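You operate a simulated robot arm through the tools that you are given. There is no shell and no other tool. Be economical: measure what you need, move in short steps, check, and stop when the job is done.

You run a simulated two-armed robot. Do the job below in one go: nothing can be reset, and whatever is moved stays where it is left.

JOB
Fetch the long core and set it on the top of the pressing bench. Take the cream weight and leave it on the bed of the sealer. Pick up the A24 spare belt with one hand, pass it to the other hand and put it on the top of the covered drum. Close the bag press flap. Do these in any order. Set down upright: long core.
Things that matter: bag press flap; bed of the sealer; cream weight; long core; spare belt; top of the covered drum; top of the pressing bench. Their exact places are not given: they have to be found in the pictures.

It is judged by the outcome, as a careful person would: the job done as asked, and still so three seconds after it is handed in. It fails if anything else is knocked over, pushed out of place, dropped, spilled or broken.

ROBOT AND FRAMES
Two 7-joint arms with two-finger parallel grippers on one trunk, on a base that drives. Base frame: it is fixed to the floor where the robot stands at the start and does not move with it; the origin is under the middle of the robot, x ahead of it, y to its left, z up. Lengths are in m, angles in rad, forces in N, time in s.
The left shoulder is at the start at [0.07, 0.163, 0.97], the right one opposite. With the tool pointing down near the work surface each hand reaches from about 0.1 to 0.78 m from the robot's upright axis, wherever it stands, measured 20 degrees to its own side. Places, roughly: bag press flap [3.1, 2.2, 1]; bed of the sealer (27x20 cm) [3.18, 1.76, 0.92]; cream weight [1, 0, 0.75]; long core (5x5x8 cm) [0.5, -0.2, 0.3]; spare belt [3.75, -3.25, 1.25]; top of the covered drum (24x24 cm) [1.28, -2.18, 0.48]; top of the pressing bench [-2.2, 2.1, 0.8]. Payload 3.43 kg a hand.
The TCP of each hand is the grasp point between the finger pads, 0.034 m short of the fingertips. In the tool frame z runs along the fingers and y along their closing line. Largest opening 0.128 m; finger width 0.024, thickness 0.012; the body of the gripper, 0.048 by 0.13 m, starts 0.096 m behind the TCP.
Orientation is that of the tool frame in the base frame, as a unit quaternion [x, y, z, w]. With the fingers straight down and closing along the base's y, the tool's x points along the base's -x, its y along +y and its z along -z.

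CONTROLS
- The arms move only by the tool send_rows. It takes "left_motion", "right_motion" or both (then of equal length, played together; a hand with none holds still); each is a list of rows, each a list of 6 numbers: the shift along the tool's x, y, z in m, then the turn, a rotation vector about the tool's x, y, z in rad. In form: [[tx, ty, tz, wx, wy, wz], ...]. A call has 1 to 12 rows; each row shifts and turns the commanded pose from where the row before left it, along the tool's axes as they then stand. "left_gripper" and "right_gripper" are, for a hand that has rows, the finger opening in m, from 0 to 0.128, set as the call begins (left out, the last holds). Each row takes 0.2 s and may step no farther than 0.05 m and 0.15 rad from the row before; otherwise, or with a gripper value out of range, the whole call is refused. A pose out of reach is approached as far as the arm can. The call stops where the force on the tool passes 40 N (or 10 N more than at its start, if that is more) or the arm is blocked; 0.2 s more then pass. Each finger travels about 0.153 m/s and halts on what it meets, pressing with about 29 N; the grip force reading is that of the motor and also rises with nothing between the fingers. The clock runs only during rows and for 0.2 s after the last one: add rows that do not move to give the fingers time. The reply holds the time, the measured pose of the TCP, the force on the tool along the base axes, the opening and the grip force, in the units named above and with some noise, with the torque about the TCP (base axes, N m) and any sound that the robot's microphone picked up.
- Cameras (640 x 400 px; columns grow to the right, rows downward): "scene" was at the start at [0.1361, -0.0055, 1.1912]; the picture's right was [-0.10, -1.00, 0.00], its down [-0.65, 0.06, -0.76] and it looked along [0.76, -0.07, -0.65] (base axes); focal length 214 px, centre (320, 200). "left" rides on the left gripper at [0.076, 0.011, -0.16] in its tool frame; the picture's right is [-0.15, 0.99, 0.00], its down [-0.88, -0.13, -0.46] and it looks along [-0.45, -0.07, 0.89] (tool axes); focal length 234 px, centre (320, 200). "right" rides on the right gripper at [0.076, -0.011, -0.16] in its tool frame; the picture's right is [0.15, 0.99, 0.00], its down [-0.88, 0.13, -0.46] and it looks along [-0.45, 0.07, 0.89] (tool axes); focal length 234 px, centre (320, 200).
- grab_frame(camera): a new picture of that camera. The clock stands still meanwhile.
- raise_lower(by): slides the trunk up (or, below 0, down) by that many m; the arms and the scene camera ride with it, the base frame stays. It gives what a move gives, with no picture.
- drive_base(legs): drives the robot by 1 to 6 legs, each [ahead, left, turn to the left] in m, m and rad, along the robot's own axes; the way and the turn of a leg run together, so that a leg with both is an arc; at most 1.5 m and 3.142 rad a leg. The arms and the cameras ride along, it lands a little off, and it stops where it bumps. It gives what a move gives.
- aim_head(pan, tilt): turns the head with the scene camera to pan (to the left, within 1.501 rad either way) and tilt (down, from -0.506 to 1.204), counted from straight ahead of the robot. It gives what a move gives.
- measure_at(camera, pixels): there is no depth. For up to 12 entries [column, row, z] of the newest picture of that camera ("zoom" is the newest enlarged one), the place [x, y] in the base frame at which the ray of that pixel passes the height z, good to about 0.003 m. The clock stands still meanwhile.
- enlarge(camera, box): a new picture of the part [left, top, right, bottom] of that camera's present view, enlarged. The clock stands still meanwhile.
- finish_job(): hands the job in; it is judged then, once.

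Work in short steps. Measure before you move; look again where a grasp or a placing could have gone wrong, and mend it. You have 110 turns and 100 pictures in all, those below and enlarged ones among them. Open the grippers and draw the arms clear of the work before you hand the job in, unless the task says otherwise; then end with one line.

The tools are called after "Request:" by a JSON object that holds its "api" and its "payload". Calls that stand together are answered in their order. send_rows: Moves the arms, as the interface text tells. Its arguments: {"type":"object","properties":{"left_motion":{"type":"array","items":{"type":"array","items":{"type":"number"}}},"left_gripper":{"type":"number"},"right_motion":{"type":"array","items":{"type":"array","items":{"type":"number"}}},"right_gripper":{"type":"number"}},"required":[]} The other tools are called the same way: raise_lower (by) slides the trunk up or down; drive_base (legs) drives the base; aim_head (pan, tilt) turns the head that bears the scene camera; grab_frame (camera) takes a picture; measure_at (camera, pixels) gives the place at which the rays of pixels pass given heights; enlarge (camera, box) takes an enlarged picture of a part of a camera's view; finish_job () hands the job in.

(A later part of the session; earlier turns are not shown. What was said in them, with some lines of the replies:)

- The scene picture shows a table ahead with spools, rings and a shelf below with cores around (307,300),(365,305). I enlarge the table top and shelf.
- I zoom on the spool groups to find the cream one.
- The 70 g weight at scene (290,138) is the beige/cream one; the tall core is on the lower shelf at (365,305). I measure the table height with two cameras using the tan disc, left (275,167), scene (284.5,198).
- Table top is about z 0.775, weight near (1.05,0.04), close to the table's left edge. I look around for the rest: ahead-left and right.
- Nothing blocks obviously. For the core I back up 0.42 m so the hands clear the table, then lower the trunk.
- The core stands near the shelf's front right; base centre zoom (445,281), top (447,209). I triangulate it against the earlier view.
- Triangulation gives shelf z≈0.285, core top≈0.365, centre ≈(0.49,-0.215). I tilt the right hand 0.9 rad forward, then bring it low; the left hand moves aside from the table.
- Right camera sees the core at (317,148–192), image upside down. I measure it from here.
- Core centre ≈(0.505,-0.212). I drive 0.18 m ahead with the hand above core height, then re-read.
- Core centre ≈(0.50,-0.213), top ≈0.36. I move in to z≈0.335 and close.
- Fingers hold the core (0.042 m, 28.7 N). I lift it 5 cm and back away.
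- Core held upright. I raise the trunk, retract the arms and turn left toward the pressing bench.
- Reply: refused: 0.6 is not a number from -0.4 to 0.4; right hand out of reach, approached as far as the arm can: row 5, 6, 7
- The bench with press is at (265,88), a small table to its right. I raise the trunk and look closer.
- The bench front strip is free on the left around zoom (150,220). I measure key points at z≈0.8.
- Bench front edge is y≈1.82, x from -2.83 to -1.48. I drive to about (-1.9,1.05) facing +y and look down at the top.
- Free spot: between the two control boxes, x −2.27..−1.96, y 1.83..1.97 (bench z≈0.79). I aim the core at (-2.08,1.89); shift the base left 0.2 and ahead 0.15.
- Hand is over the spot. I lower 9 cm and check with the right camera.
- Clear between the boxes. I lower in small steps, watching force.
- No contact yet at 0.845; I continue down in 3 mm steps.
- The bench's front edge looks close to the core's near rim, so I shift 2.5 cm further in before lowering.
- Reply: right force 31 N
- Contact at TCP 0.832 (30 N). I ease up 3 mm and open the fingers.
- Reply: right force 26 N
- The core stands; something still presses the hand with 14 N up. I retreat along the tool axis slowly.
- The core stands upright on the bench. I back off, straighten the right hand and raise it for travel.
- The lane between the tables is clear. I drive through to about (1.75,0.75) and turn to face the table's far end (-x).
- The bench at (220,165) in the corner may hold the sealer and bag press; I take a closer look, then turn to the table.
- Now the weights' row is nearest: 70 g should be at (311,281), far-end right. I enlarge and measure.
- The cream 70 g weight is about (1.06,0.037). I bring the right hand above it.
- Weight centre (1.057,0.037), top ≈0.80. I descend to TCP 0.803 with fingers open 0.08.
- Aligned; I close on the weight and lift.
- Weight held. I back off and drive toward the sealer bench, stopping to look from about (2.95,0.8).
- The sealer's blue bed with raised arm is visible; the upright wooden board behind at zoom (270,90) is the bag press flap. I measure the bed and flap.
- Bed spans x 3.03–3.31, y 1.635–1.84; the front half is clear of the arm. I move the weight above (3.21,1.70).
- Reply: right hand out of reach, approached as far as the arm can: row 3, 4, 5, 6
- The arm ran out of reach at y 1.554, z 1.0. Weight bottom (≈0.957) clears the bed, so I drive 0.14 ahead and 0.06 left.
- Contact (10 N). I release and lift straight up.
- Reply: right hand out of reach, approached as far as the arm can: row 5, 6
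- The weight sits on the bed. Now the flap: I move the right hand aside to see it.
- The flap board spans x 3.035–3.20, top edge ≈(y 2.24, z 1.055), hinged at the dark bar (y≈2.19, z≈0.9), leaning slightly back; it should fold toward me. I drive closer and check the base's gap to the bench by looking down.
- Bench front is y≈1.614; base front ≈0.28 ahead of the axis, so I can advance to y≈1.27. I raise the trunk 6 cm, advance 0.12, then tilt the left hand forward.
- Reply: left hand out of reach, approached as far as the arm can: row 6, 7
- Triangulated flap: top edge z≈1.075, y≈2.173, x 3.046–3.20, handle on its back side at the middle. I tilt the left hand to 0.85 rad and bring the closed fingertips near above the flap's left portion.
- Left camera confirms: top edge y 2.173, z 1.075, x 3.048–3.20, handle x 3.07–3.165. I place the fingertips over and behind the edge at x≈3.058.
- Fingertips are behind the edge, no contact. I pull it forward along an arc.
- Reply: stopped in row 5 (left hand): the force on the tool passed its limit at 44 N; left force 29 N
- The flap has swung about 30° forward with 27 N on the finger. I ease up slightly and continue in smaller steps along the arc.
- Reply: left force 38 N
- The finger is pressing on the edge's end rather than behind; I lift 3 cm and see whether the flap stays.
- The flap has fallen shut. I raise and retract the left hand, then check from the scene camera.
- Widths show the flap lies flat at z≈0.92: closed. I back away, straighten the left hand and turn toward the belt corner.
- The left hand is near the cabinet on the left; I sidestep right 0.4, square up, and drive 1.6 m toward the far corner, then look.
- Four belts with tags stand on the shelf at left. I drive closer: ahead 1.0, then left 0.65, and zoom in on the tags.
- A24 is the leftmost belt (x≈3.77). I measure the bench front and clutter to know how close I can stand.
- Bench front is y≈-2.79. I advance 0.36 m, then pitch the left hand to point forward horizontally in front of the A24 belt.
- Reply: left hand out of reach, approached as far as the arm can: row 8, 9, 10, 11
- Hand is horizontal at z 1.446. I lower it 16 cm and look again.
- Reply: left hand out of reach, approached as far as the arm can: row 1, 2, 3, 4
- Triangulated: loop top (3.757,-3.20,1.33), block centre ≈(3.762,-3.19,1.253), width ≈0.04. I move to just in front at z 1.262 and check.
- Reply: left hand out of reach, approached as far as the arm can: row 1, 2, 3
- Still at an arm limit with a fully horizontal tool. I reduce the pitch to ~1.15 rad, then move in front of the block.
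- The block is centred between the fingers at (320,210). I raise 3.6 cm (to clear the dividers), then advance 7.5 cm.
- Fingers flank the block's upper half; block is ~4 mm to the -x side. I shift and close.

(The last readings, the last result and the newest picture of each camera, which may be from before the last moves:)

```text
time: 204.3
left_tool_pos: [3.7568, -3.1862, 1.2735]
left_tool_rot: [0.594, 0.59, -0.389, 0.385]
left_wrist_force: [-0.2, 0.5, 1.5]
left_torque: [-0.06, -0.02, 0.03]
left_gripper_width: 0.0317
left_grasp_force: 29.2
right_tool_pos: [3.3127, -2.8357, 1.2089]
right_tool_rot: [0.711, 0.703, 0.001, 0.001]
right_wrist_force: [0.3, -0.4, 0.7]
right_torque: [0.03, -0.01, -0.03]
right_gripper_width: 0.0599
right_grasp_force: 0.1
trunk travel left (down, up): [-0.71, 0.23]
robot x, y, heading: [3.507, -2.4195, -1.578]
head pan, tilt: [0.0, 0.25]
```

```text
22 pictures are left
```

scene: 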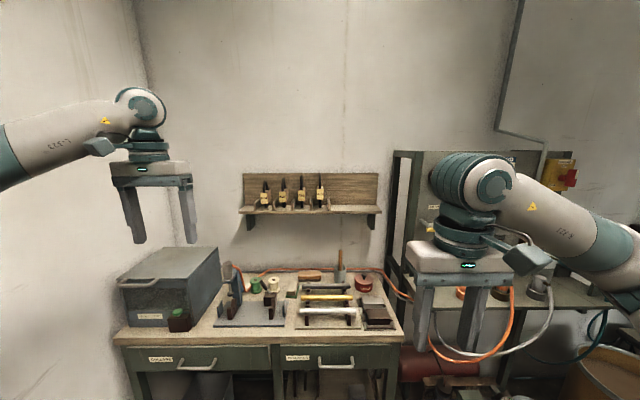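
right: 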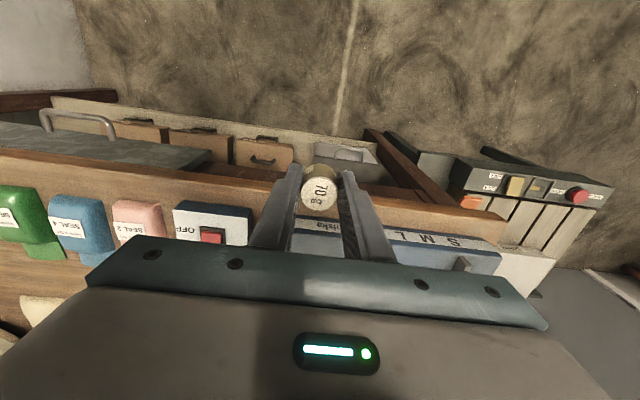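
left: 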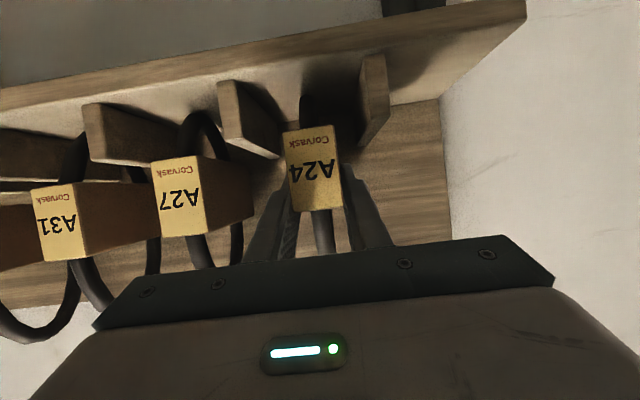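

Block held (0.032 m, 29 N). I lift 10 cm and back away 0.5 m.

Request:
{"api": "send_rows", "payload": {"left_motion": [[-0.0228, 0, -0.0102, 0, 0, 0], [-0.0228, 0, -0.0102, 0, 0, 0], [-0.0228, 0, -0.0102, 0, 0, 0], [-0.0228, 0, -0.0102, 0, 0, 0], [0, 0, 0, 0, 0, 0]]}}

Request:
{"api": "drive_base", "payload": {"legs": [[-0.5, 0, 0]]}}

Request:
{"api": "grab_frame", "payload": {"camera": "left"}}

```text
time: 205.5
left_tool_pos: [3.7574, -3.1867, 1.3733]
left_tool_rot: [0.595, 0.59, -0.389, 0.383]
left_wrist_force: [0.5, 0.1, -1.2]
left_torque: [-0.02, 0.01, 0.0]
left_gripper_width: 0.0316
left_grasp_force: 29.3
right_tool_pos: [3.3121, -2.8366, 1.2097]
right_tool_rot: [0.71, 0.704, 0.0, 0.0]
right_wrist_force: [-0.4, -0.1, -0.5]
right_torque: [0.01, -0.01, 0.03]
right_gripper_width: 0.0599
right_grasp_force: 0.2
trunk travel left (down, up): [-0.71, 0.23]
robot x, y, heading: [3.5106, -2.4203, -1.58]
head pan, tilt: [0.0, 0.25]
```

```text
time: 208.4
left_tool_pos: [3.763, -2.6873, 1.3724]
left_tool_rot: [0.595, 0.59, -0.388, 0.383]
left_wrist_force: [-0.3, -0.6, -1.0]
left_torque: [0.0, 0.01, -0.01]
left_gripper_width: 0.0318
left_grasp_force: 29.5
right_tool_pos: [3.3181, -2.3377, 1.209]
right_tool_rot: [0.71, 0.704, 0.0, 0.0]
right_wrist_force: [-0.1, 0.0, 0.0]
right_torque: [-0.03, -0.01, 0.01]
right_gripper_width: 0.06
right_grasp_force: 0.0
trunk travel left (down, up): [-0.71, 0.23]
robot x, y, heading: [3.5141, -1.9211, -1.575]
head pan, tilt: [0.0, 0.25]
```

```text
21 pictures are left
```

left: 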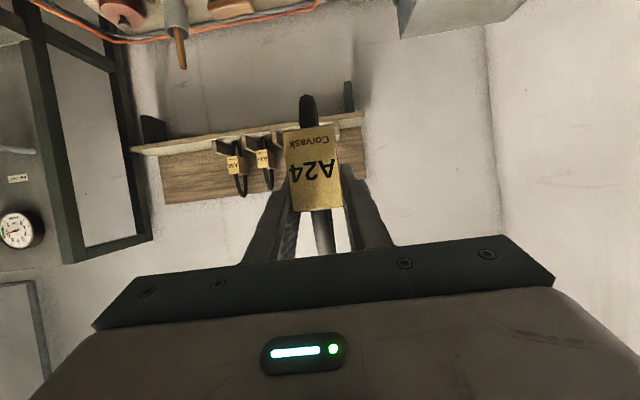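

Belt is held. I bring it near the robot's midline for the handover.

Request:
{"api": "send_rows", "payload": {"left_motion": [[0.03, -0.0286, 0.003, 0, 0, 0], [0.03, -0.0286, 0.003, 0, 0, 0], [0.03, -0.0286, 0.003, 0, 0, 0], [0.03, -0.0286, 0.003, 0, 0, 0], [0.03, -0.0286, 0.003, 0, 0, 0], [0.03, -0.0286, 0.003, 0, 0, 0], [0.03, -0.0286, 0.003, 0, 0, 0], [0, 0, 0, 0, 0, 0]]}}

Request:
{"api": "aim_head", "payload": {"pan": 0.0, "tilt": 0.45}}

Request:
{"api": "enlarge", "payload": {"camera": "scene", "box": [220, 120, 380, 220]}}

```text
time: 210.2
left_tool_pos: [3.5649, -2.6214, 1.1726]
left_tool_rot: [0.593, 0.591, -0.389, 0.385]
left_wrist_force: [-0.7, 0.1, -0.5]
left_torque: [0.02, 0.02, 0.0]
left_gripper_width: 0.0316
left_grasp_force: 29.3
right_tool_pos: [3.3189, -2.3382, 1.2095]
right_tool_rot: [0.71, 0.704, 0.0, 0.0]
right_wrist_force: [0.6, 0.0, 0.2]
right_torque: [-0.01, 0.01, -0.01]
right_gripper_width: 0.0598
right_grasp_force: 0.0
trunk travel left (down, up): [-0.71, 0.23]
robot x, y, heading: [3.515, -1.9207, -1.577]
head pan, tilt: [0.0, 0.25]
```

```text
time: 210.9
left_tool_pos: [3.5645, -2.6216, 1.1715]
left_tool_rot: [0.593, 0.591, -0.388, 0.385]
left_wrist_force: [-0.8, -0.7, -1.3]
left_torque: [-0.02, 0.0, 0.02]
left_gripper_width: 0.0314
left_grasp_force: 29.1
right_tool_pos: [3.3193, -2.3382, 1.2098]
right_tool_rot: [0.71, 0.704, -0.001, -0.001]
right_wrist_force: [1.2, -0.2, -0.7]
right_torque: [-0.03, -0.01, -0.02]
right_gripper_width: 0.0598
right_grasp_force: 0.1
trunk travel left (down, up): [-0.71, 0.23]
robot x, y, heading: [3.5185, -1.9182, -1.58]
head pan, tilt: [0.0, 0.45]
```

```text
4.00 times, centred on (300, 170) of scene
```

zoom: 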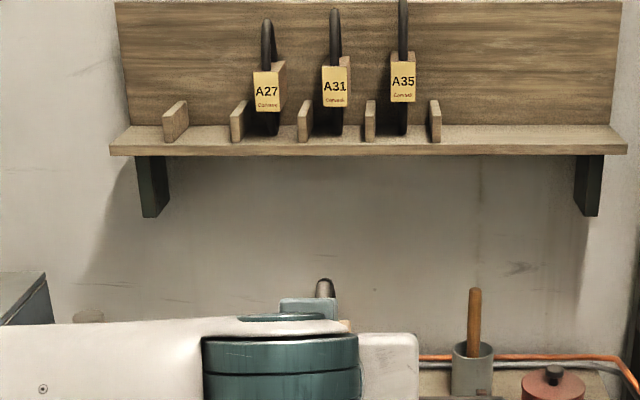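

Request:
{"api": "measure_at", "payload": {"camera": "zoom", "pixels": [[325, 281, 1.229], [325, 281, 1.22]]}}

```text
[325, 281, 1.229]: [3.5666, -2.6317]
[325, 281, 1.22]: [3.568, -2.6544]
```

Loop top ≈(3.566,-2.635,1.229). I bring the right hand forward on its side, then left over the loop.

Request:
{"api": "send_rows", "payload": {"right_motion": [[-0.0427, 0, -0.0143, 0, 0, 0], [-0.0427, 0, -0.0143, 0, 0, 0], [-0.0427, 0, -0.0143, 0, 0, 0], [-0.0427, 0, -0.0143, 0, 0, 0], [-0.0427, 0, -0.0143, 0, 0, 0], [-0.0427, 0, -0.0143, 0, 0, 0], [-0.0427, 0, -0.0143, 0, 0, 0]], "right_gripper": 0.055}}

Request:
{"api": "send_rows", "payload": {"right_motion": [[0, 0.0412, 0, 0, 0, 0], [0, 0.0412, 0, 0, 0, 0], [0, 0.0412, 0, 0, 0, 0], [0, 0.0412, 0, 0, 0, 0], [0, 0.0412, 0, 0, 0, 0], [0, 0.0412, 0, 0, 0, 0], [0, 0, 0, 0, 0, 0]]}}

Request:
{"api": "grab_frame", "payload": {"camera": "right"}}

```text
time: 212.5
left_tool_pos: [3.5656, -2.6229, 1.1722]
left_tool_rot: [0.593, 0.592, -0.388, 0.384]
left_wrist_force: [0.1, -0.1, -1.2]
left_torque: [-0.03, 0.04, -0.02]
left_gripper_width: 0.0317
left_grasp_force: 29.1
right_tool_pos: [3.3177, -2.6381, 1.3092]
right_tool_rot: [0.71, 0.705, -0.001, -0.001]
right_wrist_force: [0.0, -0.3, -0.8]
right_torque: [-0.01, -0.01, -0.01]
right_gripper_width: 0.0546
right_grasp_force: 0.0
trunk travel left (down, up): [-0.71, 0.23]
robot x, y, heading: [3.5118, -1.9175, -1.579]
head pan, tilt: [0.0, 0.45]
```

```text
time: 214.1
left_tool_pos: [3.5633, -2.6211, 1.171]
left_tool_rot: [0.594, 0.59, -0.388, 0.385]
left_wrist_force: [0.6, 0.4, -0.7]
left_torque: [0.0, -0.03, 0.02]
left_gripper_width: 0.0316
left_grasp_force: 29.5
right_tool_pos: [3.557, -2.6308, 1.3051]
right_tool_rot: [0.71, 0.704, 0.0, 0.001]
right_wrist_force: [-0.5, 0.2, -0.2]
right_torque: [0.03, -0.01, -0.02]
right_gripper_width: 0.055
right_grasp_force: 0.0
right hand out of reach, approached as far as the arm can: row 6
trunk travel left (down, up): [-0.71, 0.23]
robot x, y, heading: [3.5132, -1.9172, -1.585]
head pan, tilt: [0.0, 0.45]
```

```text
19 pictures are left
```

right: 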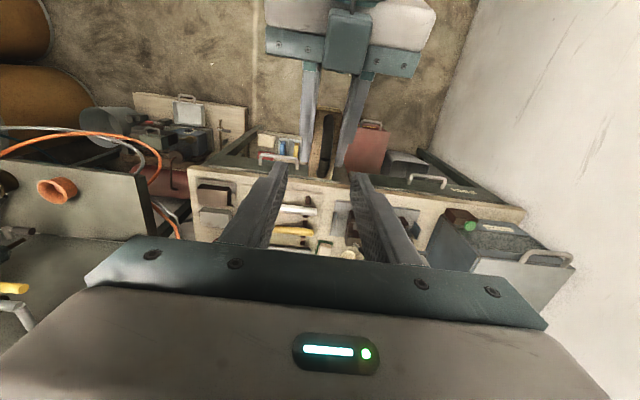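

Request:
{"api": "enlarge", "payload": {"camera": "right", "box": [256, 90, 400, 180]}}

Request:
{"api": "measure_at", "payload": {"camera": "zoom", "pixels": [[320, 120, 1.229], [320, 240, 1.229], [320, 320, 1.229]]}}

```text
4.44 times, centred on (328, 135) of right
```

zoom: 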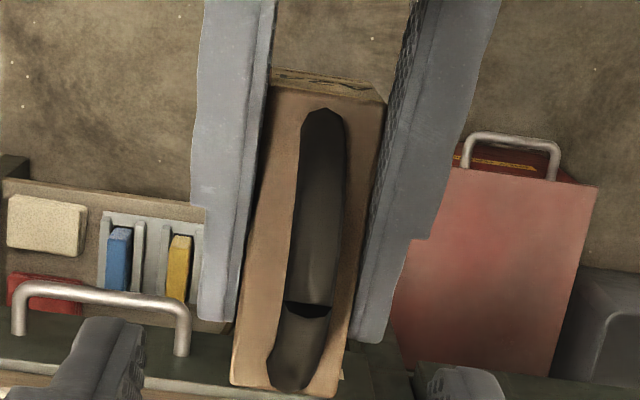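

```text
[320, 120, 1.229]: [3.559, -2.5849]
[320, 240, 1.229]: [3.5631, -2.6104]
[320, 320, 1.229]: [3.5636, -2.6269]
```

The block is long fore-aft; loop apex ≈(3.563,-2.623,1.229). I lower the right fingers around the arch to TCP 1.228.

Request:
{"api": "send_rows", "payload": {"right_motion": [[0.006, 0.006, 0.02, 0, 0, 0], [0, 0, 0.03, 0, 0, 0], [0, 0, 0.027, 0, 0, 0], [0, 0, 0, 0, 0, 0]]}}

Request:
{"api": "enlarge", "payload": {"camera": "right", "box": [208, 60, 432, 200]}}

```text
time: 215.1
left_tool_pos: [3.5645, -2.6213, 1.1721]
left_tool_rot: [0.594, 0.59, -0.389, 0.384]
left_wrist_force: [-0.1, 0.3, -1.0]
left_torque: [0.0, -0.02, -0.02]
left_gripper_width: 0.0314
left_grasp_force: 29.2
right_tool_pos: [3.5655, -2.6237, 1.2291]
right_tool_rot: [0.71, 0.704, 0.001, 0.0]
right_wrist_force: [-0.1, 0.0, -0.4]
right_torque: [-0.02, -0.03, -0.01]
right_gripper_width: 0.0552
right_grasp_force: 0.1
trunk travel left (down, up): [-0.71, 0.23]
robot x, y, heading: [3.5152, -1.9193, -1.581]
head pan, tilt: [0.0, 0.45]
```

```text
2.86 times, centred on (320, 130) of right
```

zoom: 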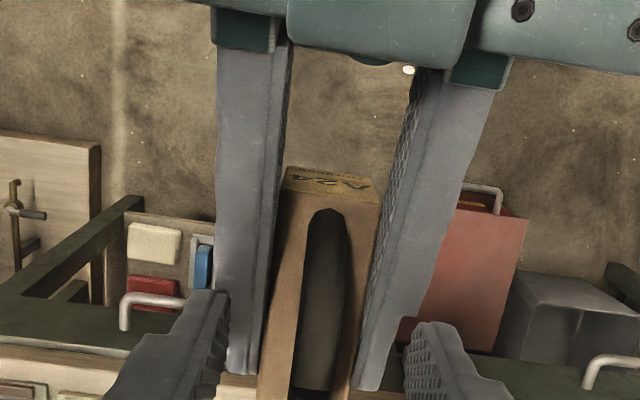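

The arch is centred between the right fingers. I close them.

Request:
{"api": "send_rows", "payload": {"right_motion": [[0, 0, 0, 0, 0, 0], [0, 0, 0, 0, 0, 0], [0, 0, 0, 0, 0, 0]], "right_gripper": 0.0}}

Request:
{"api": "grab_frame", "payload": {"camera": "right"}}

```text
time: 215.9
left_tool_pos: [3.5659, -2.6221, 1.1717]
left_tool_rot: [0.593, 0.591, -0.388, 0.385]
left_wrist_force: [11.2, -0.1, 0.6]
left_torque: [0.05, 0.22, -0.14]
left_gripper_width: 0.0313
left_grasp_force: 28.8
right_tool_pos: [3.5661, -2.6249, 1.2292]
right_tool_rot: [0.711, 0.703, 0.0, -0.001]
right_wrist_force: [-11.6, -1.0, 0.0]
right_torque: [-0.11, 0.42, 0.24]
right_gripper_width: 0.0132
right_grasp_force: 28.9
trunk travel left (down, up): [-0.71, 0.23]
robot x, y, heading: [3.5118, -1.9221, -1.582]
head pan, tilt: [0.0, 0.45]
```

```text
16 pictures are left
```

right: 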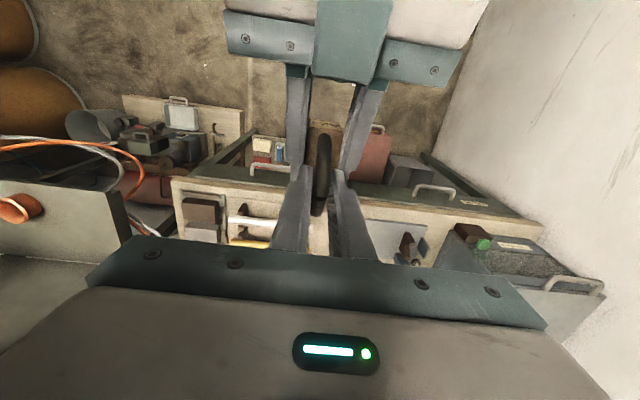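

Right hand holds the loop (0.013 m, 29 N). I open the left hand and withdraw it backwards.

Request:
{"api": "send_rows", "payload": {"left_motion": [[0, 0, 0, 0, 0, 0], [0, 0, 0, 0, 0, 0]], "left_gripper": 0.06}}

Request:
{"api": "send_rows", "payload": {"left_motion": [[0.0153, 0, -0.0342, 0, 0, 0], [0.0153, 0, -0.0342, 0, 0, 0], [0.0153, 0.01, -0.0342, 0, 0, 0], [0.0153, 0.03, -0.02, 0, 0, 0], [0, 0.04, 0, 0, 0, 0], [0, 0.04, 0, 0, 0, 0], [0, 0.04, 0, 0, 0, 0], [0, 0.04, 0, 0, 0, 0]]}}

Request:
{"api": "grab_frame", "payload": {"camera": "right"}}

```text
time: 216.5
left_tool_pos: [3.5637, -2.621, 1.1719]
left_tool_rot: [0.593, 0.591, -0.388, 0.384]
left_wrist_force: [0.5, -0.3, 0.1]
left_torque: [0.0, 0.0, 0.0]
left_gripper_width: 0.06
left_grasp_force: 0.0
right_tool_pos: [3.5667, -2.6256, 1.2281]
right_tool_rot: [0.71, 0.704, 0.001, 0.0]
right_wrist_force: [0.6, -0.5, -0.6]
right_torque: [-0.01, 0.0, -0.02]
right_gripper_width: 0.0132
right_grasp_force: 28.5
trunk travel left (down, up): [-0.71, 0.23]
robot x, y, heading: [3.5112, -1.9215, -1.578]
head pan, tilt: [0.0, 0.45]
```

```text
time: 218.3
left_tool_pos: [3.7584, -2.5185, 1.1694]
left_tool_rot: [0.594, 0.591, -0.389, 0.383]
left_wrist_force: [0.9, 0.3, -0.3]
left_torque: [0.02, 0.03, -0.07]
left_gripper_width: 0.0601
left_grasp_force: 0.0
left hand out of reach, approached as far as the arm can: row 5, 6, 7
right_tool_pos: [3.5687, -2.6234, 1.229]
right_tool_rot: [0.71, 0.705, 0.0, 0.0]
right_wrist_force: [0.2, -0.1, 0.1]
right_torque: [-0.02, 0.03, -0.01]
right_gripper_width: 0.0131
right_grasp_force: 28.8
trunk travel left (down, up): [-0.71, 0.23]
robot x, y, heading: [3.5134, -1.9213, -1.577]
head pan, tilt: [0.0, 0.45]
```

```text
15 pictures are left
```

right: 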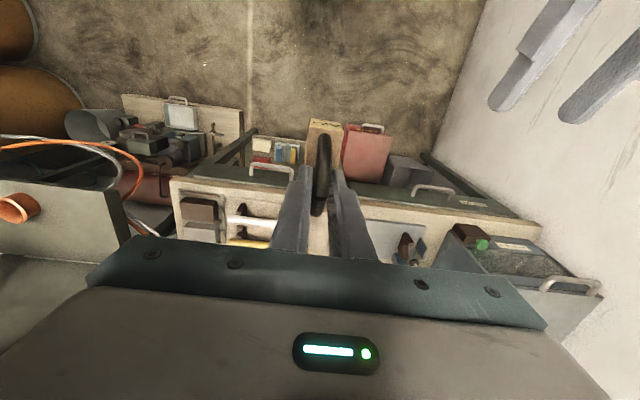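

Handover complete. I tuck both arms, then turn to look toward the drum at (1.28,-2.18).

Request:
{"api": "send_rows", "payload": {"right_motion": [[0.025, -0.033, 0, 0, 0, 0], [0.025, -0.033, 0, 0, 0, 0], [0.025, -0.033, 0, 0, 0, 0], [0.025, -0.033, 0, 0, 0, 0], [0.025, -0.033, 0, 0, 0, 0], [0.025, -0.033, 0, 0, 0, 0], [0.025, -0.033, 0, 0, 0, 0], [0, 0, 0, 0, 0, 0]], "left_motion": [[0, 0, -0.01, 0, 0.1448, 0], [0, 0, -0.01, 0, 0.1448, 0], [0, 0, -0.01, 0, 0.1448, 0], [0, 0, -0.01, 0, 0.1448, 0], [0, 0, -0.01, 0, 0.1448, 0], [0, 0, -0.01, 0, 0.1448, 0], [0, 0, -0.01, 0, 0.1448, 0], [0, 0, -0.01, 0, 0.1448, 0]]}}

Request:
{"api": "drive_base", "payload": {"legs": [[-0.35, -0.3, 0], [0, 0, -1.3]]}}

Request:
{"api": "aim_head", "payload": {"pan": 0.1, "tilt": 0.4}}

Request:
{"api": "grab_frame", "payload": {"camera": "scene"}}

```text
time: 220.1
left_tool_pos: [3.7561, -2.4705, 1.23]
left_tool_rot: [0.709, 0.705, 0.001, -0.003]
left_wrist_force: [0.7, -0.8, 0.2]
left_torque: [-0.01, 0.0, 0.0]
left_gripper_width: 0.06
left_grasp_force: 0.1
right_tool_pos: [3.3366, -2.448, 1.2265]
right_tool_rot: [0.71, 0.705, 0.001, 0.0]
right_wrist_force: [0.9, -1.1, 0.6]
right_torque: [0.01, 0.01, -0.04]
right_gripper_width: 0.0133
right_grasp_force: 29.0
trunk travel left (down, up): [-0.71, 0.23]
robot x, y, heading: [3.5131, -1.919, -1.579]
head pan, tilt: [0.0, 0.45]
```

```text
time: 226.1
left_tool_pos: [2.751, -1.9497, 1.23]
left_tool_rot: [0.991, 0.133, 0.001, -0.001]
left_wrist_force: [0.3, 0.6, 0.1]
left_torque: [-0.01, 0.04, 0.0]
left_gripper_width: 0.0602
left_grasp_force: 0.1
right_tool_pos: [2.6592, -1.5395, 1.2285]
right_tool_rot: [0.991, 0.133, 0.0, 0.0]
right_wrist_force: [0.2, -0.3, 0.1]
right_torque: [0.0, 0.01, -0.01]
right_gripper_width: 0.0133
right_grasp_force: 28.9
trunk travel left (down, up): [-0.71, 0.23]
robot x, y, heading: [3.2127, -1.5697, -2.873]
head pan, tilt: [0.0, 0.45]
```

```text
time: 226.8
left_tool_pos: [2.7505, -1.9502, 1.2309]
left_tool_rot: [0.991, 0.133, 0.001, -0.001]
left_wrist_force: [0.0, -1.1, 0.1]
left_torque: [-0.03, -0.02, 0.01]
left_gripper_width: 0.0599
left_grasp_force: 0.0
right_tool_pos: [2.6582, -1.5391, 1.2279]
right_tool_rot: [0.991, 0.133, 0.001, 0.0]
right_wrist_force: [0.4, -0.4, -0.5]
right_torque: [-0.02, 0.0, 0.0]
right_gripper_width: 0.0132
right_grasp_force: 29.0
trunk travel left (down, up): [-0.71, 0.23]
robot x, y, heading: [3.2132, -1.5694, -2.877]
head pan, tilt: [0.099, 0.4]
```

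```text
14 pictures are left
```

scene: 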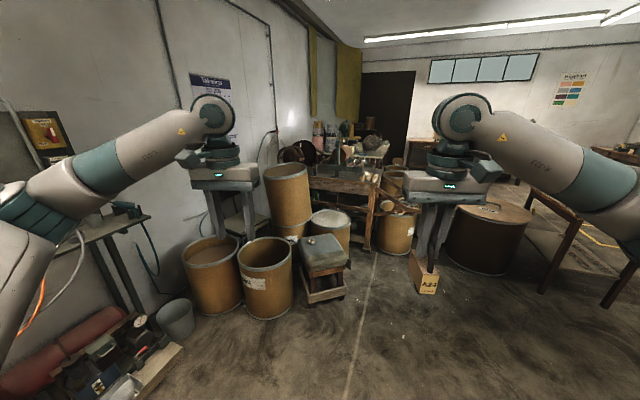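

Request:
{"api": "enlarge", "payload": {"camera": "scene", "box": [240, 150, 432, 270]}}

Request:
{"api": "measure_at", "payload": {"camera": "zoom", "pixels": [[300, 218, 0.48], [325, 215, 0.48], [260, 215, 0.48], [525, 190, 0.48], [270, 290, 0.4], [345, 290, 0.4], [345, 490, 0.05], [250, 360, 0.05]]}}

```text
3.33 times, centred on (336, 210) of scene
```

zoom: 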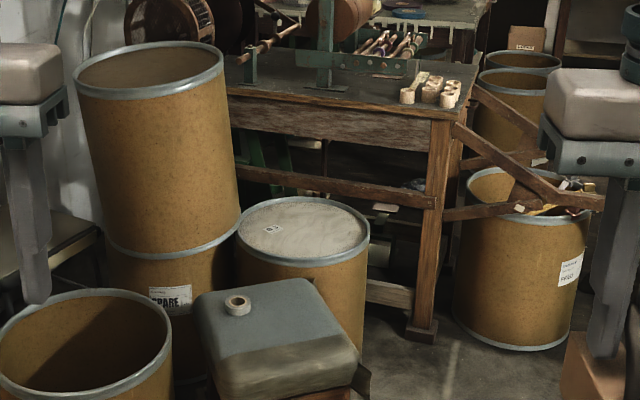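

```text
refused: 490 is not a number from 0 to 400
```

The covered drum (white fibre lid) is at zoom (303,228), behind a cart with a grey box. I measure it.

Request:
{"api": "measure_at", "payload": {"camera": "zoom", "pixels": [[303, 230, 0.48], [238, 238, 0.48], [370, 238, 0.48], [310, 197, 0.48], [300, 266, 0.48], [196, 310, 0.42], [355, 370, 0.42], [330, 285, 0.42], [420, 335, 0.0]]}}

```text
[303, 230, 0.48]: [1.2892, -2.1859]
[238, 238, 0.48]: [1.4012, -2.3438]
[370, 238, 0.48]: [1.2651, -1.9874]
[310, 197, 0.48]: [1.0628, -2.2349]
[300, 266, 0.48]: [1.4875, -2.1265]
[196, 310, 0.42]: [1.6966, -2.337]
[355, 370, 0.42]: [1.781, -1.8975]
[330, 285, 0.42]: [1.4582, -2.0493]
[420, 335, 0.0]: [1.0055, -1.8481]
```

Covered drum centre ≈(1.28,-2.18), radius ≈0.19. I drive along y≈-1.45 to (1.5,-1.45) and turn to face it.

Request:
{"api": "drive_base", "payload": {"legs": [[0, 0, -0.336], [0.9, 0, 0], [0.8, 0, 0], [0, 0, 1.35]]}}

Request:
{"api": "aim_head", "payload": {"pan": 0.0, "tilt": 0.8}}

Request:
{"api": "grab_frame", "payload": {"camera": "scene"}}

```text
time: 239.8
left_tool_pos: [1.5983, -2.0413, 1.2312]
left_tool_rot: [0.802, 0.598, 0.001, -0.002]
left_wrist_force: [0.1, 0.8, -0.4]
left_torque: [-0.01, -0.03, 0.01]
left_gripper_width: 0.0602
left_grasp_force: 0.0
right_tool_pos: [1.2017, -1.9026, 1.2294]
right_tool_rot: [0.802, 0.597, -0.001, 0.0]
right_wrist_force: [0.2, -0.1, 0.5]
right_torque: [0.0, -0.04, 0.02]
right_gripper_width: 0.0133
right_grasp_force: 29.5
trunk travel left (down, up): [-0.71, 0.23]
robot x, y, heading: [1.5207, -1.4446, -1.862]
head pan, tilt: [0.099, 0.4]
```

```text
time: 240.7
left_tool_pos: [1.5974, -2.0423, 1.2293]
left_tool_rot: [0.802, 0.598, 0.001, -0.002]
left_wrist_force: [0.5, -0.5, -0.8]
left_torque: [0.01, 0.03, -0.02]
left_gripper_width: 0.0599
left_grasp_force: 0.1
right_tool_pos: [1.1996, -1.9033, 1.2278]
right_tool_rot: [0.802, 0.597, -0.001, 0.0]
right_wrist_force: [-0.6, -0.2, 0.5]
right_torque: [-0.01, 0.01, 0.01]
right_gripper_width: 0.0132
right_grasp_force: 29.1
trunk travel left (down, up): [-0.71, 0.23]
robot x, y, heading: [1.5185, -1.4485, -1.861]
head pan, tilt: [0.0, 0.799]
```

```text
12 pictures are left
```

scene: 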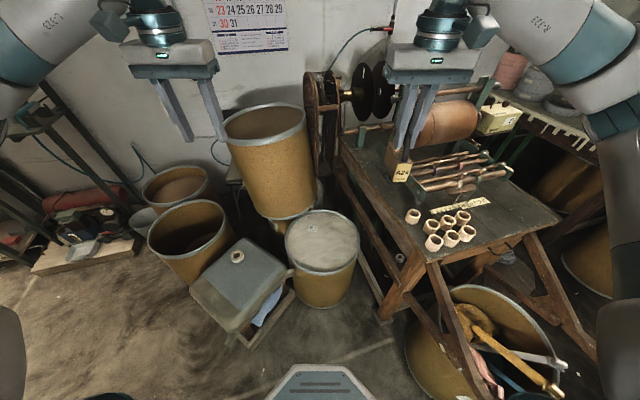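

The drum is straight ahead at (322,238); a bobbin table stands on its right. I measure its near corner and post to plan the arm's path.

Request:
{"api": "measure_at", "payload": {"camera": "scene", "pixels": [[322, 238, 0.48], [286, 240, 0.48], [358, 240, 0.48], [428, 262, 0.75], [345, 140, 0.75], [560, 215, 0.75], [385, 318, 0.0], [290, 265, 0.42], [562, 365, 0.4], [480, 180, 0.9]]}}

```text
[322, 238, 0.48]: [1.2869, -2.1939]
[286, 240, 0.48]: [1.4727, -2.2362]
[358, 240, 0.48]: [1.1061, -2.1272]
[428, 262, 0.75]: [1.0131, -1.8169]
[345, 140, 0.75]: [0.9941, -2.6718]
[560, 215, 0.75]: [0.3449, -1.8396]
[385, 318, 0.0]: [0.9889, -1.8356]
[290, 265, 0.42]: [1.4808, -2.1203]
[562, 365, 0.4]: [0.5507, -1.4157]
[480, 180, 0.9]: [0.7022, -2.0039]
```

Table edge is at x≈1.0 (z 0.75), so I face straight along -y from (1.46,-1.48), keep the arm high, and lower the trunk 0.35.

Request:
{"api": "drive_base", "payload": {"legs": [[0, 0, 0.29], [0.03, -0.06, 0]]}}

Request:
{"api": "raise_lower", "payload": {"by": -0.35}}

Request:
{"api": "send_rows", "payload": {"right_motion": [[-0.01, 0.01, 0, 0.1375, 0, 0], [-0.01, 0.01, 0, 0.1375, 0, 0], [-0.01, 0.01, 0, 0.1375, 0, 0], [-0.01, 0.01, 0, 0.1375, 0, 0], [-0.01, 0.0, 0, 0.1375, 0, 0], [-0.01, 0.0, 0, 0.1375, 0, 0], [-0.01, 0.0, 0, 0.1375, 0, 0], [-0.01, 0, 0, 0.1375, 0, 0]]}}

Request:
{"api": "grab_frame", "payload": {"camera": "scene"}}

```text
time: 242.6
left_tool_pos: [1.7093, -2.0226, 1.2304]
left_tool_rot: [0.707, 0.708, -0.001, -0.002]
left_wrist_force: [0.5, 0.0, 0.6]
left_torque: [-0.05, 0.02, -0.02]
left_gripper_width: 0.0599
left_grasp_force: 0.1
right_tool_pos: [1.29, -2.003, 1.2292]
right_tool_rot: [0.706, 0.708, -0.002, 0.0]
right_wrist_force: [-0.3, 0.3, 0.9]
right_torque: [-0.01, 0.01, -0.03]
right_gripper_width: 0.0133
right_grasp_force: 29.2
trunk travel left (down, up): [-0.71, 0.23]
robot x, y, heading: [1.4615, -1.4782, -1.572]
head pan, tilt: [0.0, 0.799]
```

```text
time: 246.1
left_tool_pos: [1.7067, -2.0241, 0.8806]
left_tool_rot: [0.706, 0.708, -0.001, -0.002]
left_wrist_force: [-0.7, 0.5, 0.1]
left_torque: [0.0, -0.02, -0.03]
left_gripper_width: 0.06
left_grasp_force: 0.2
right_tool_pos: [1.2876, -2.0043, 0.8779]
right_tool_rot: [0.707, 0.707, 0.0, -0.001]
right_wrist_force: [-0.2, -0.2, -0.4]
right_torque: [0.01, 0.0, -0.02]
right_gripper_width: 0.0132
right_grasp_force: 29.1
trunk travel left (down, up): [-0.36, 0.58]
robot x, y, heading: [1.4601, -1.4748, -1.574]
head pan, tilt: [0.0, 0.799]
```

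```text
time: 247.8
left_tool_pos: [1.7071, -2.0256, 0.8796]
left_tool_rot: [0.707, 0.707, 0.0, -0.002]
left_wrist_force: [0.1, -0.3, -0.5]
left_torque: [0.02, 0.0, 0.03]
left_gripper_width: 0.0598
left_grasp_force: 0.2
right_tool_pos: [1.3267, -2.0848, 0.8697]
right_tool_rot: [0.602, 0.603, -0.37, -0.37]
right_wrist_force: [-0.3, -0.1, 0.3]
right_torque: [0.0, -0.05, -0.07]
right_gripper_width: 0.0132
right_grasp_force: 28.8
trunk travel left (down, up): [-0.36, 0.58]
robot x, y, heading: [1.4629, -1.4748, -1.569]
head pan, tilt: [0.0, 0.799]
```

```text
11 pictures are left
```

scene: 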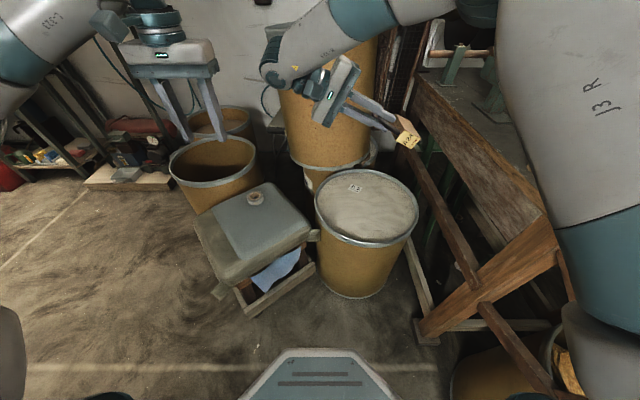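

The rolled hand points right with the belt over the drum. I move 10 cm forward and down 22 cm, then check.

Request:
{"api": "send_rows", "payload": {"right_motion": [[-0.0175, 0.0327, 0.01665, 0, 0, 0], [-0.0175, 0.0327, 0.01665, 0, 0, 0], [-0.0175, 0.0327, 0.01665, 0, 0, 0], [-0.0175, 0.0327, 0.01665, 0, 0, 0], [-0.0175, 0.0327, 0.01665, 0, 0, 0], [-0.0175, 0.0327, 0.01665, 0, 0, 0], [0, 0, 0, 0, 0, 0]]}}

Request:
{"api": "grab_frame", "payload": {"camera": "scene"}}

```text
time: 249.4
left_tool_pos: [1.7071, -2.0236, 0.8804]
left_tool_rot: [0.707, 0.708, -0.001, -0.002]
left_wrist_force: [-0.3, 0.0, 0.7]
left_torque: [-0.01, 0.03, 0.01]
left_gripper_width: 0.0597
left_grasp_force: 0.0
right_tool_pos: [1.3269, -2.189, 0.65]
right_tool_rot: [0.603, 0.604, -0.369, -0.369]
right_wrist_force: [0.2, 0.8, -0.5]
right_torque: [-0.02, -0.09, 0.01]
right_gripper_width: 0.0133
right_grasp_force: 29.2
trunk travel left (down, up): [-0.36, 0.58]
robot x, y, heading: [1.4614, -1.4747, -1.57]
head pan, tilt: [0.0, 0.799]
```

```text
10 pictures are left
```

scene: 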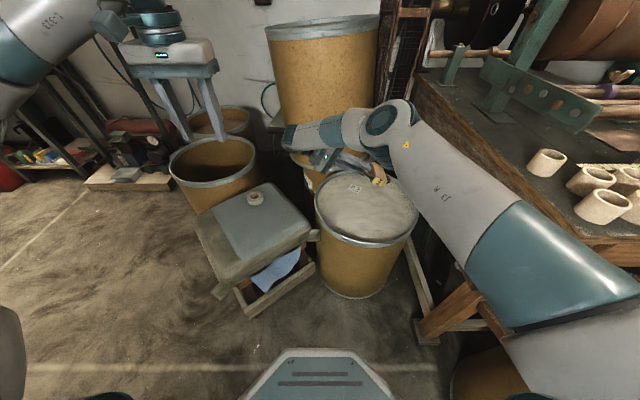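

The forearm runs close to the table corner, so I sidestep 6 cm left (the belt still stays over the drum), then lower further.

Request:
{"api": "drive_base", "payload": {"legs": [[0, 0.06, 0]]}}

Request:
{"api": "send_rows", "payload": {"right_motion": [[0, 0.0178, 0.0091, 0, 0, 0], [0, 0.0178, 0.0091, 0, 0, 0], [0, 0.0178, 0.0091, 0, 0, 0], [0, 0, 0, 0, 0, 0]]}}

Request:
{"api": "enlarge", "payload": {"camera": "scene", "box": [240, 80, 480, 230]}}

```text
time: 250.4
left_tool_pos: [1.7685, -2.0245, 0.8799]
left_tool_rot: [0.706, 0.709, 0.0, -0.003]
left_wrist_force: [1.0, -0.1, 0.5]
left_torque: [0.0, 0.06, -0.01]
left_gripper_width: 0.06
left_grasp_force: 0.1
right_tool_pos: [1.3888, -2.1903, 0.6507]
right_tool_rot: [0.602, 0.603, -0.37, -0.37]
right_wrist_force: [-0.5, -0.1, 0.7]
right_torque: [0.0, -0.05, 0.02]
right_gripper_width: 0.0133
right_grasp_force: 29.1
trunk travel left (down, up): [-0.36, 0.58]
robot x, y, heading: [1.5164, -1.475, -1.566]
head pan, tilt: [0.0, 0.799]
```

```text
time: 251.4
left_tool_pos: [1.7668, -2.0229, 0.879]
left_tool_rot: [0.707, 0.708, 0.0, -0.002]
left_wrist_force: [0.1, -0.1, 1.2]
left_torque: [0.02, -0.01, -0.01]
left_gripper_width: 0.0597
left_grasp_force: 0.0
right_tool_pos: [1.3866, -2.1897, 0.5891]
right_tool_rot: [0.602, 0.603, -0.37, -0.369]
right_wrist_force: [-0.2, 0.7, -0.1]
right_torque: [-0.01, -0.07, 0.0]
right_gripper_width: 0.0133
right_grasp_force: 29.1
trunk travel left (down, up): [-0.36, 0.58]
robot x, y, heading: [1.5201, -1.4765, -1.57]
head pan, tilt: [0.0, 0.799]
```

```text
2.67 times, centred on (360, 155) of scene
```

zoom: 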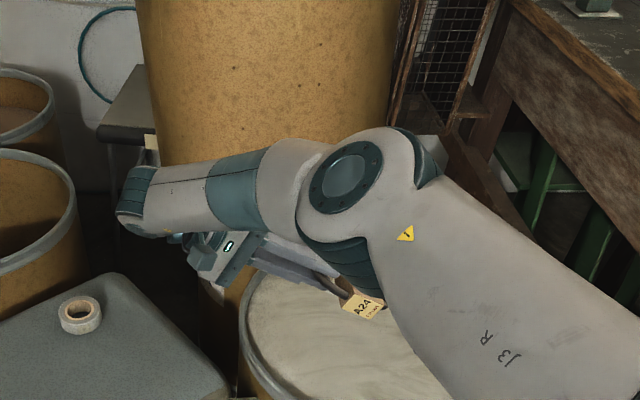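

Belt tag is over the drum top. I lower in small steps and watch force.

Request:
{"api": "send_rows", "payload": {"right_motion": [[0, 0.0062, 0.0032, 0, 0, 0], [0, 0.0062, 0.0032, 0, 0, 0], [0, 0.0045, 0.0023, 0, 0, 0], [0, 0, 0, 0, 0, 0]]}}

Request:
{"api": "send_rows", "payload": {"right_motion": [[0, 0.0036, 0.0018, 0, 0, 0], [0, 0.0036, 0.0018, 0, 0, 0], [0, 0, 0, 0, 0, 0]]}}

```text
time: 252.4
left_tool_pos: [1.7665, -2.0239, 0.8816]
left_tool_rot: [0.707, 0.708, 0.0, -0.003]
left_wrist_force: [-0.4, -0.3, 0.5]
left_torque: [-0.01, -0.01, -0.02]
left_gripper_width: 0.0601
left_grasp_force: 0.1
right_tool_pos: [1.3873, -2.189, 0.571]
right_tool_rot: [0.602, 0.604, -0.369, -0.369]
right_wrist_force: [0.1, 0.0, 0.7]
right_torque: [0.03, -0.09, 0.02]
right_gripper_width: 0.0133
right_grasp_force: 28.9
trunk travel left (down, up): [-0.36, 0.58]
robot x, y, heading: [1.5198, -1.4767, -1.567]
head pan, tilt: [0.0, 0.799]
```

```text
time: 253.2
left_tool_pos: [1.7664, -2.0241, 0.8814]
left_tool_rot: [0.706, 0.708, 0.0, -0.003]
left_wrist_force: [-0.4, 0.1, -0.4]
left_torque: [0.0, 0.0, 0.01]
left_gripper_width: 0.0602
left_grasp_force: 0.1
right_tool_pos: [1.3876, -2.1889, 0.5632]
right_tool_rot: [0.603, 0.603, -0.37, -0.369]
right_wrist_force: [0.5, -1.1, -0.4]
right_torque: [0.0, -0.09, -0.02]
right_gripper_width: 0.0132
right_grasp_force: 29.0
trunk travel left (down, up): [-0.36, 0.58]
robot x, y, heading: [1.5215, -1.4779, -1.57]
head pan, tilt: [0.0, 0.799]
```

Request:
{"api": "send_rows", "payload": {"right_motion": [[0, 0.0036, 0.0018, 0, 0, 0], [0, 0.0036, 0.0018, 0, 0, 0], [0, 0, 0, 0, 0, 0]]}}

Request:
{"api": "grab_frame", "payload": {"camera": "right"}}

```text
time: 254.0
left_tool_pos: [1.7672, -2.025, 0.8799]
left_tool_rot: [0.706, 0.708, 0.0, -0.003]
left_wrist_force: [0.2, -0.1, 0.2]
left_torque: [-0.03, 0.0, 0.01]
left_gripper_width: 0.06
left_grasp_force: 0.1
right_tool_pos: [1.3877, -2.1907, 0.5551]
right_tool_rot: [0.602, 0.604, -0.37, -0.368]
right_wrist_force: [0.3, -0.1, -0.7]
right_torque: [0.0, -0.06, -0.02]
right_gripper_width: 0.0134
right_grasp_force: 29.0
trunk travel left (down, up): [-0.36, 0.58]
robot x, y, heading: [1.5205, -1.474, -1.572]
head pan, tilt: [0.0, 0.799]
```

```text
8 pictures are left
```

right: 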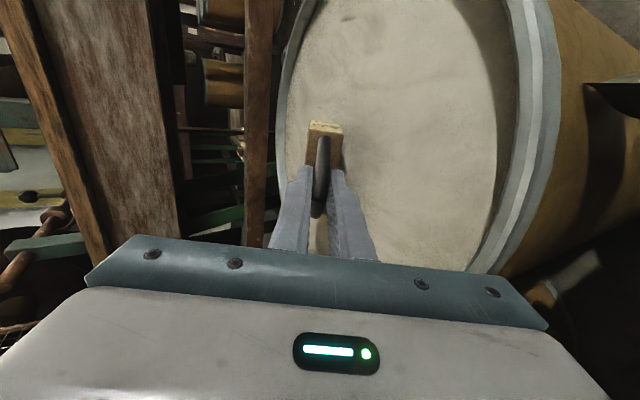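

The belt hangs over the lid well inside the rim. I continue lowering.

Request:
{"api": "send_rows", "payload": {"right_motion": [[0, 0.0036, 0.0018, 0, 0, 0], [0, 0.0036, 0.0018, 0, 0, 0], [0, 0, 0, 0, 0, 0]]}}

Request:
{"api": "send_rows", "payload": {"right_motion": [[0, 0.0036, 0.0018, 0, 0, 0], [0, 0.0036, 0.0018, 0, 0, 0], [0, 0, 0, 0, 0, 0]]}}

```text
time: 254.8
left_tool_pos: [1.7681, -2.0223, 0.8806]
left_tool_rot: [0.706, 0.709, -0.001, -0.001]
left_wrist_force: [0.6, -0.3, 0.2]
left_torque: [-0.01, -0.01, 0.01]
left_gripper_width: 0.0599
left_grasp_force: 0.1
right_tool_pos: [1.3894, -2.1906, 0.5498]
right_tool_rot: [0.602, 0.602, -0.372, -0.368]
right_wrist_force: [9.1, -1.7, 18.0]
right_torque: [0.06, 1.43, 0.07]
right_gripper_width: 0.0139
right_grasp_force: 29.0
trunk travel left (down, up): [-0.36, 0.58]
robot x, y, heading: [1.5225, -1.4719, -1.571]
head pan, tilt: [0.0, 0.799]
```

```text
time: 255.6
left_tool_pos: [1.766, -2.0234, 0.881]
left_tool_rot: [0.707, 0.707, -0.001, -0.001]
left_wrist_force: [-0.6, -1.1, -0.1]
left_torque: [0.0, 0.04, 0.01]
left_gripper_width: 0.06
left_grasp_force: 0.0
right_tool_pos: [1.3891, -2.1906, 0.538]
right_tool_rot: [0.602, 0.603, -0.371, -0.369]
right_wrist_force: [7.9, -0.1, 13.5]
right_torque: [0.05, 1.3, -0.03]
right_gripper_width: 0.0176
right_grasp_force: 28.7
trunk travel left (down, up): [-0.36, 0.58]
robot x, y, heading: [1.5203, -1.4791, -1.57]
head pan, tilt: [0.0, 0.799]
```

Contact (13–18 N), the belt tip rests on the lid and is turning flat. I open the fingers.

Request:
{"api": "send_rows", "payload": {"right_motion": [[0, 0, 0, 0, 0, 0], [0, 0, 0, 0, 0, 0], [0, 0, 0, 0, 0, 0]], "right_gripper": 0.045}}

Request:
{"api": "grab_frame", "payload": {"camera": "right"}}

```text
time: 256.4
left_tool_pos: [1.7665, -2.0238, 0.8808]
left_tool_rot: [0.707, 0.708, 0.0, -0.001]
left_wrist_force: [0.1, -0.4, -0.8]
left_torque: [0.0, 0.01, 0.02]
left_gripper_width: 0.0601
left_grasp_force: 0.0
right_tool_pos: [1.3874, -2.1905, 0.5383]
right_tool_rot: [0.602, 0.603, -0.37, -0.37]
right_wrist_force: [0.9, 0.7, -0.8]
right_torque: [0.02, 0.01, 0.04]
right_gripper_width: 0.0455
right_grasp_force: 0.2
trunk travel left (down, up): [-0.36, 0.58]
robot x, y, heading: [1.5194, -1.4766, -1.573]
head pan, tilt: [0.0, 0.799]
```

```text
7 pictures are left
```

right: 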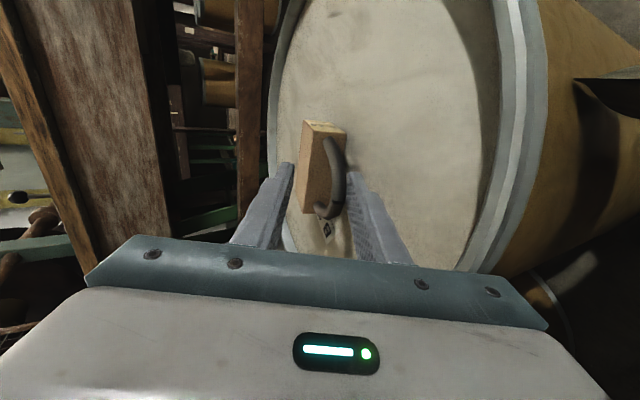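

The belt lies on the lid, free between the fingers. I withdraw the hand horizontally to the left, then raise.

Request:
{"api": "send_rows", "payload": {"right_motion": [[0, 0.009, -0.0178, 0, 0, 0], [0, 0.018, -0.0357, 0, 0, 0], [0, 0.018, -0.0357, 0, 0, 0], [0, 0, 0, 0, 0, 0]]}}

Request:
{"api": "grab_frame", "payload": {"camera": "right"}}

```text
time: 257.4
left_tool_pos: [1.7662, -2.0244, 0.8818]
left_tool_rot: [0.707, 0.708, -0.001, -0.002]
left_wrist_force: [0.2, 0.5, -0.6]
left_torque: [-0.03, -0.02, 0.0]
left_gripper_width: 0.0598
left_grasp_force: 0.2
right_tool_pos: [1.439, -2.1758, 0.5468]
right_tool_rot: [0.603, 0.603, -0.37, -0.369]
right_wrist_force: [-0.3, -0.1, -0.6]
right_torque: [0.04, 0.01, -0.01]
right_gripper_width: 0.0449
right_grasp_force: 0.1
right hand out of reach, approached as far as the arm can: row 2, 3
trunk travel left (down, up): [-0.36, 0.58]
robot x, y, heading: [1.5209, -1.4753, -1.57]
head pan, tilt: [0.0, 0.799]
```

```text
6 pictures are left
```

right: 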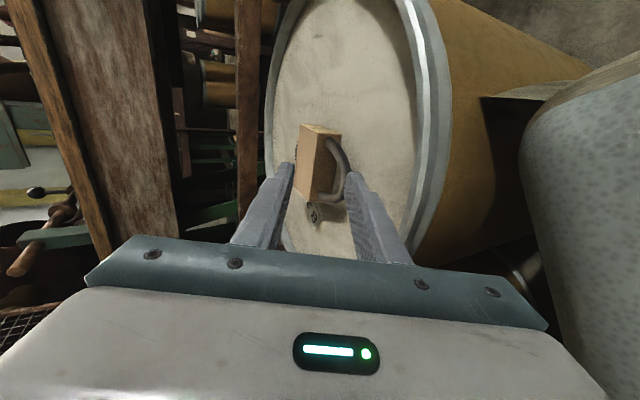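

Fingertips (x≈1.41) are beyond the belt (x≤1.39). I raise the hand straight up.

Request:
{"api": "send_rows", "payload": {"right_motion": [[0, -0.018, -0.009, 0, 0, 0], [0, -0.03, -0.0155, 0, 0, 0], [0, -0.036, -0.018, 0, 0, 0], [0, -0.036, -0.018, 0, 0, 0], [0, -0.036, -0.018, 0, 0, 0], [0, -0.036, -0.018, 0, 0, 0]]}}

Request:
{"api": "grab_frame", "payload": {"camera": "scene"}}

```text
time: 258.8
left_tool_pos: [1.767, -2.0232, 0.8804]
left_tool_rot: [0.706, 0.708, 0.0, -0.002]
left_wrist_force: [-0.9, 1.2, -0.6]
left_torque: [0.0, 0.02, -0.02]
left_gripper_width: 0.06
left_grasp_force: 0.2
right_tool_pos: [1.4368, -2.1765, 0.7642]
right_tool_rot: [0.602, 0.603, -0.37, -0.369]
right_wrist_force: [0.0, 0.3, 0.1]
right_torque: [0.01, 0.0, -0.02]
right_gripper_width: 0.045
right_grasp_force: 0.0
trunk travel left (down, up): [-0.36, 0.58]
robot x, y, heading: [1.5185, -1.4755, -1.574]
head pan, tilt: [0.0, 0.799]
```

```text
5 pictures are left
```

scene: 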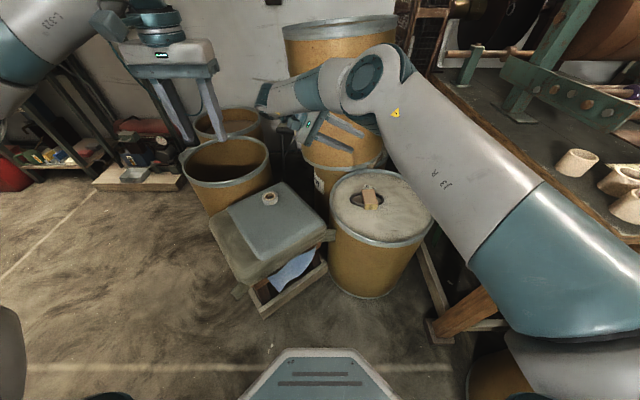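

The belt lies flat near the lid's centre. I raise the trunk and back away so the arms are clear.

Request:
{"api": "raise_lower", "payload": {"by": 0.3}}

Request:
{"api": "drive_base", "payload": {"legs": [[-0.25, 0.1, 0]]}}

Request:
{"api": "enlarge", "payload": {"camera": "scene", "box": [240, 80, 480, 230]}}

```text
time: 261.8
left_tool_pos: [1.7657, -2.0253, 1.1795]
left_tool_rot: [0.706, 0.708, 0.0, -0.003]
left_wrist_force: [0.2, 0.5, 0.4]
left_torque: [-0.02, 0.0, 0.01]
left_gripper_width: 0.06
left_grasp_force: 0.0
right_tool_pos: [1.4375, -2.1769, 1.0637]
right_tool_rot: [0.603, 0.604, -0.369, -0.369]
right_wrist_force: [-0.2, 0.0, -0.7]
right_torque: [0.02, 0.0, -0.01]
right_gripper_width: 0.0451
right_grasp_force: 0.1
trunk travel left (down, up): [-0.66, 0.28]
robot x, y, heading: [1.5208, -1.4723, -1.568]
head pan, tilt: [0.0, 0.799]
```

```text
time: 263.7
left_tool_pos: [1.8658, -1.7751, 1.1804]
left_tool_rot: [0.706, 0.709, 0.0, -0.003]
left_wrist_force: [-0.8, 0.1, 0.4]
left_torque: [-0.03, -0.01, 0.01]
left_gripper_width: 0.0603
left_grasp_force: 0.0
right_tool_pos: [1.5361, -1.9277, 1.0633]
right_tool_rot: [0.603, 0.603, -0.37, -0.369]
right_wrist_force: [0.2, -0.1, -0.3]
right_torque: [0.01, 0.02, 0.0]
right_gripper_width: 0.045
right_grasp_force: 0.0
trunk travel left (down, up): [-0.66, 0.28]
robot x, y, heading: [1.6181, -1.2268, -1.569]
head pan, tilt: [0.0, 0.799]
```

```text
2.67 times, centred on (360, 155) of scene
```

zoom: 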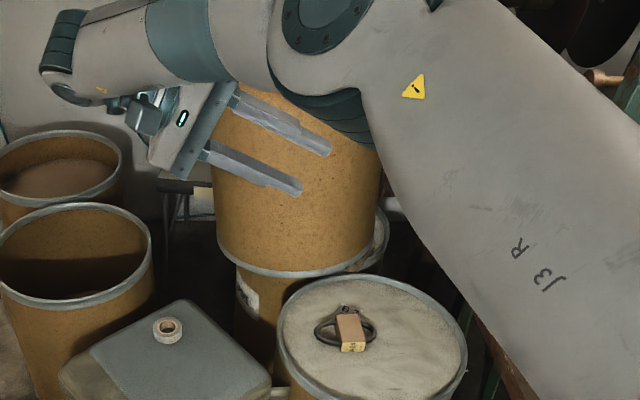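

The A24 belt rests flat on the covered drum. The other three tasks were checked when I did them and nothing has been disturbed since, so I hand the job in.

Request:
{"api": "finish_job", "payload": {}}

```text
The job is handed in.
```

All four tasks are done and the job is handed in: the long core stands upright on the pressing bench, the cream 70 g weight is on the sealer bed, the bag press flap is closed, and the A24 belt, passed from left hand to right, lies on the covered drum.
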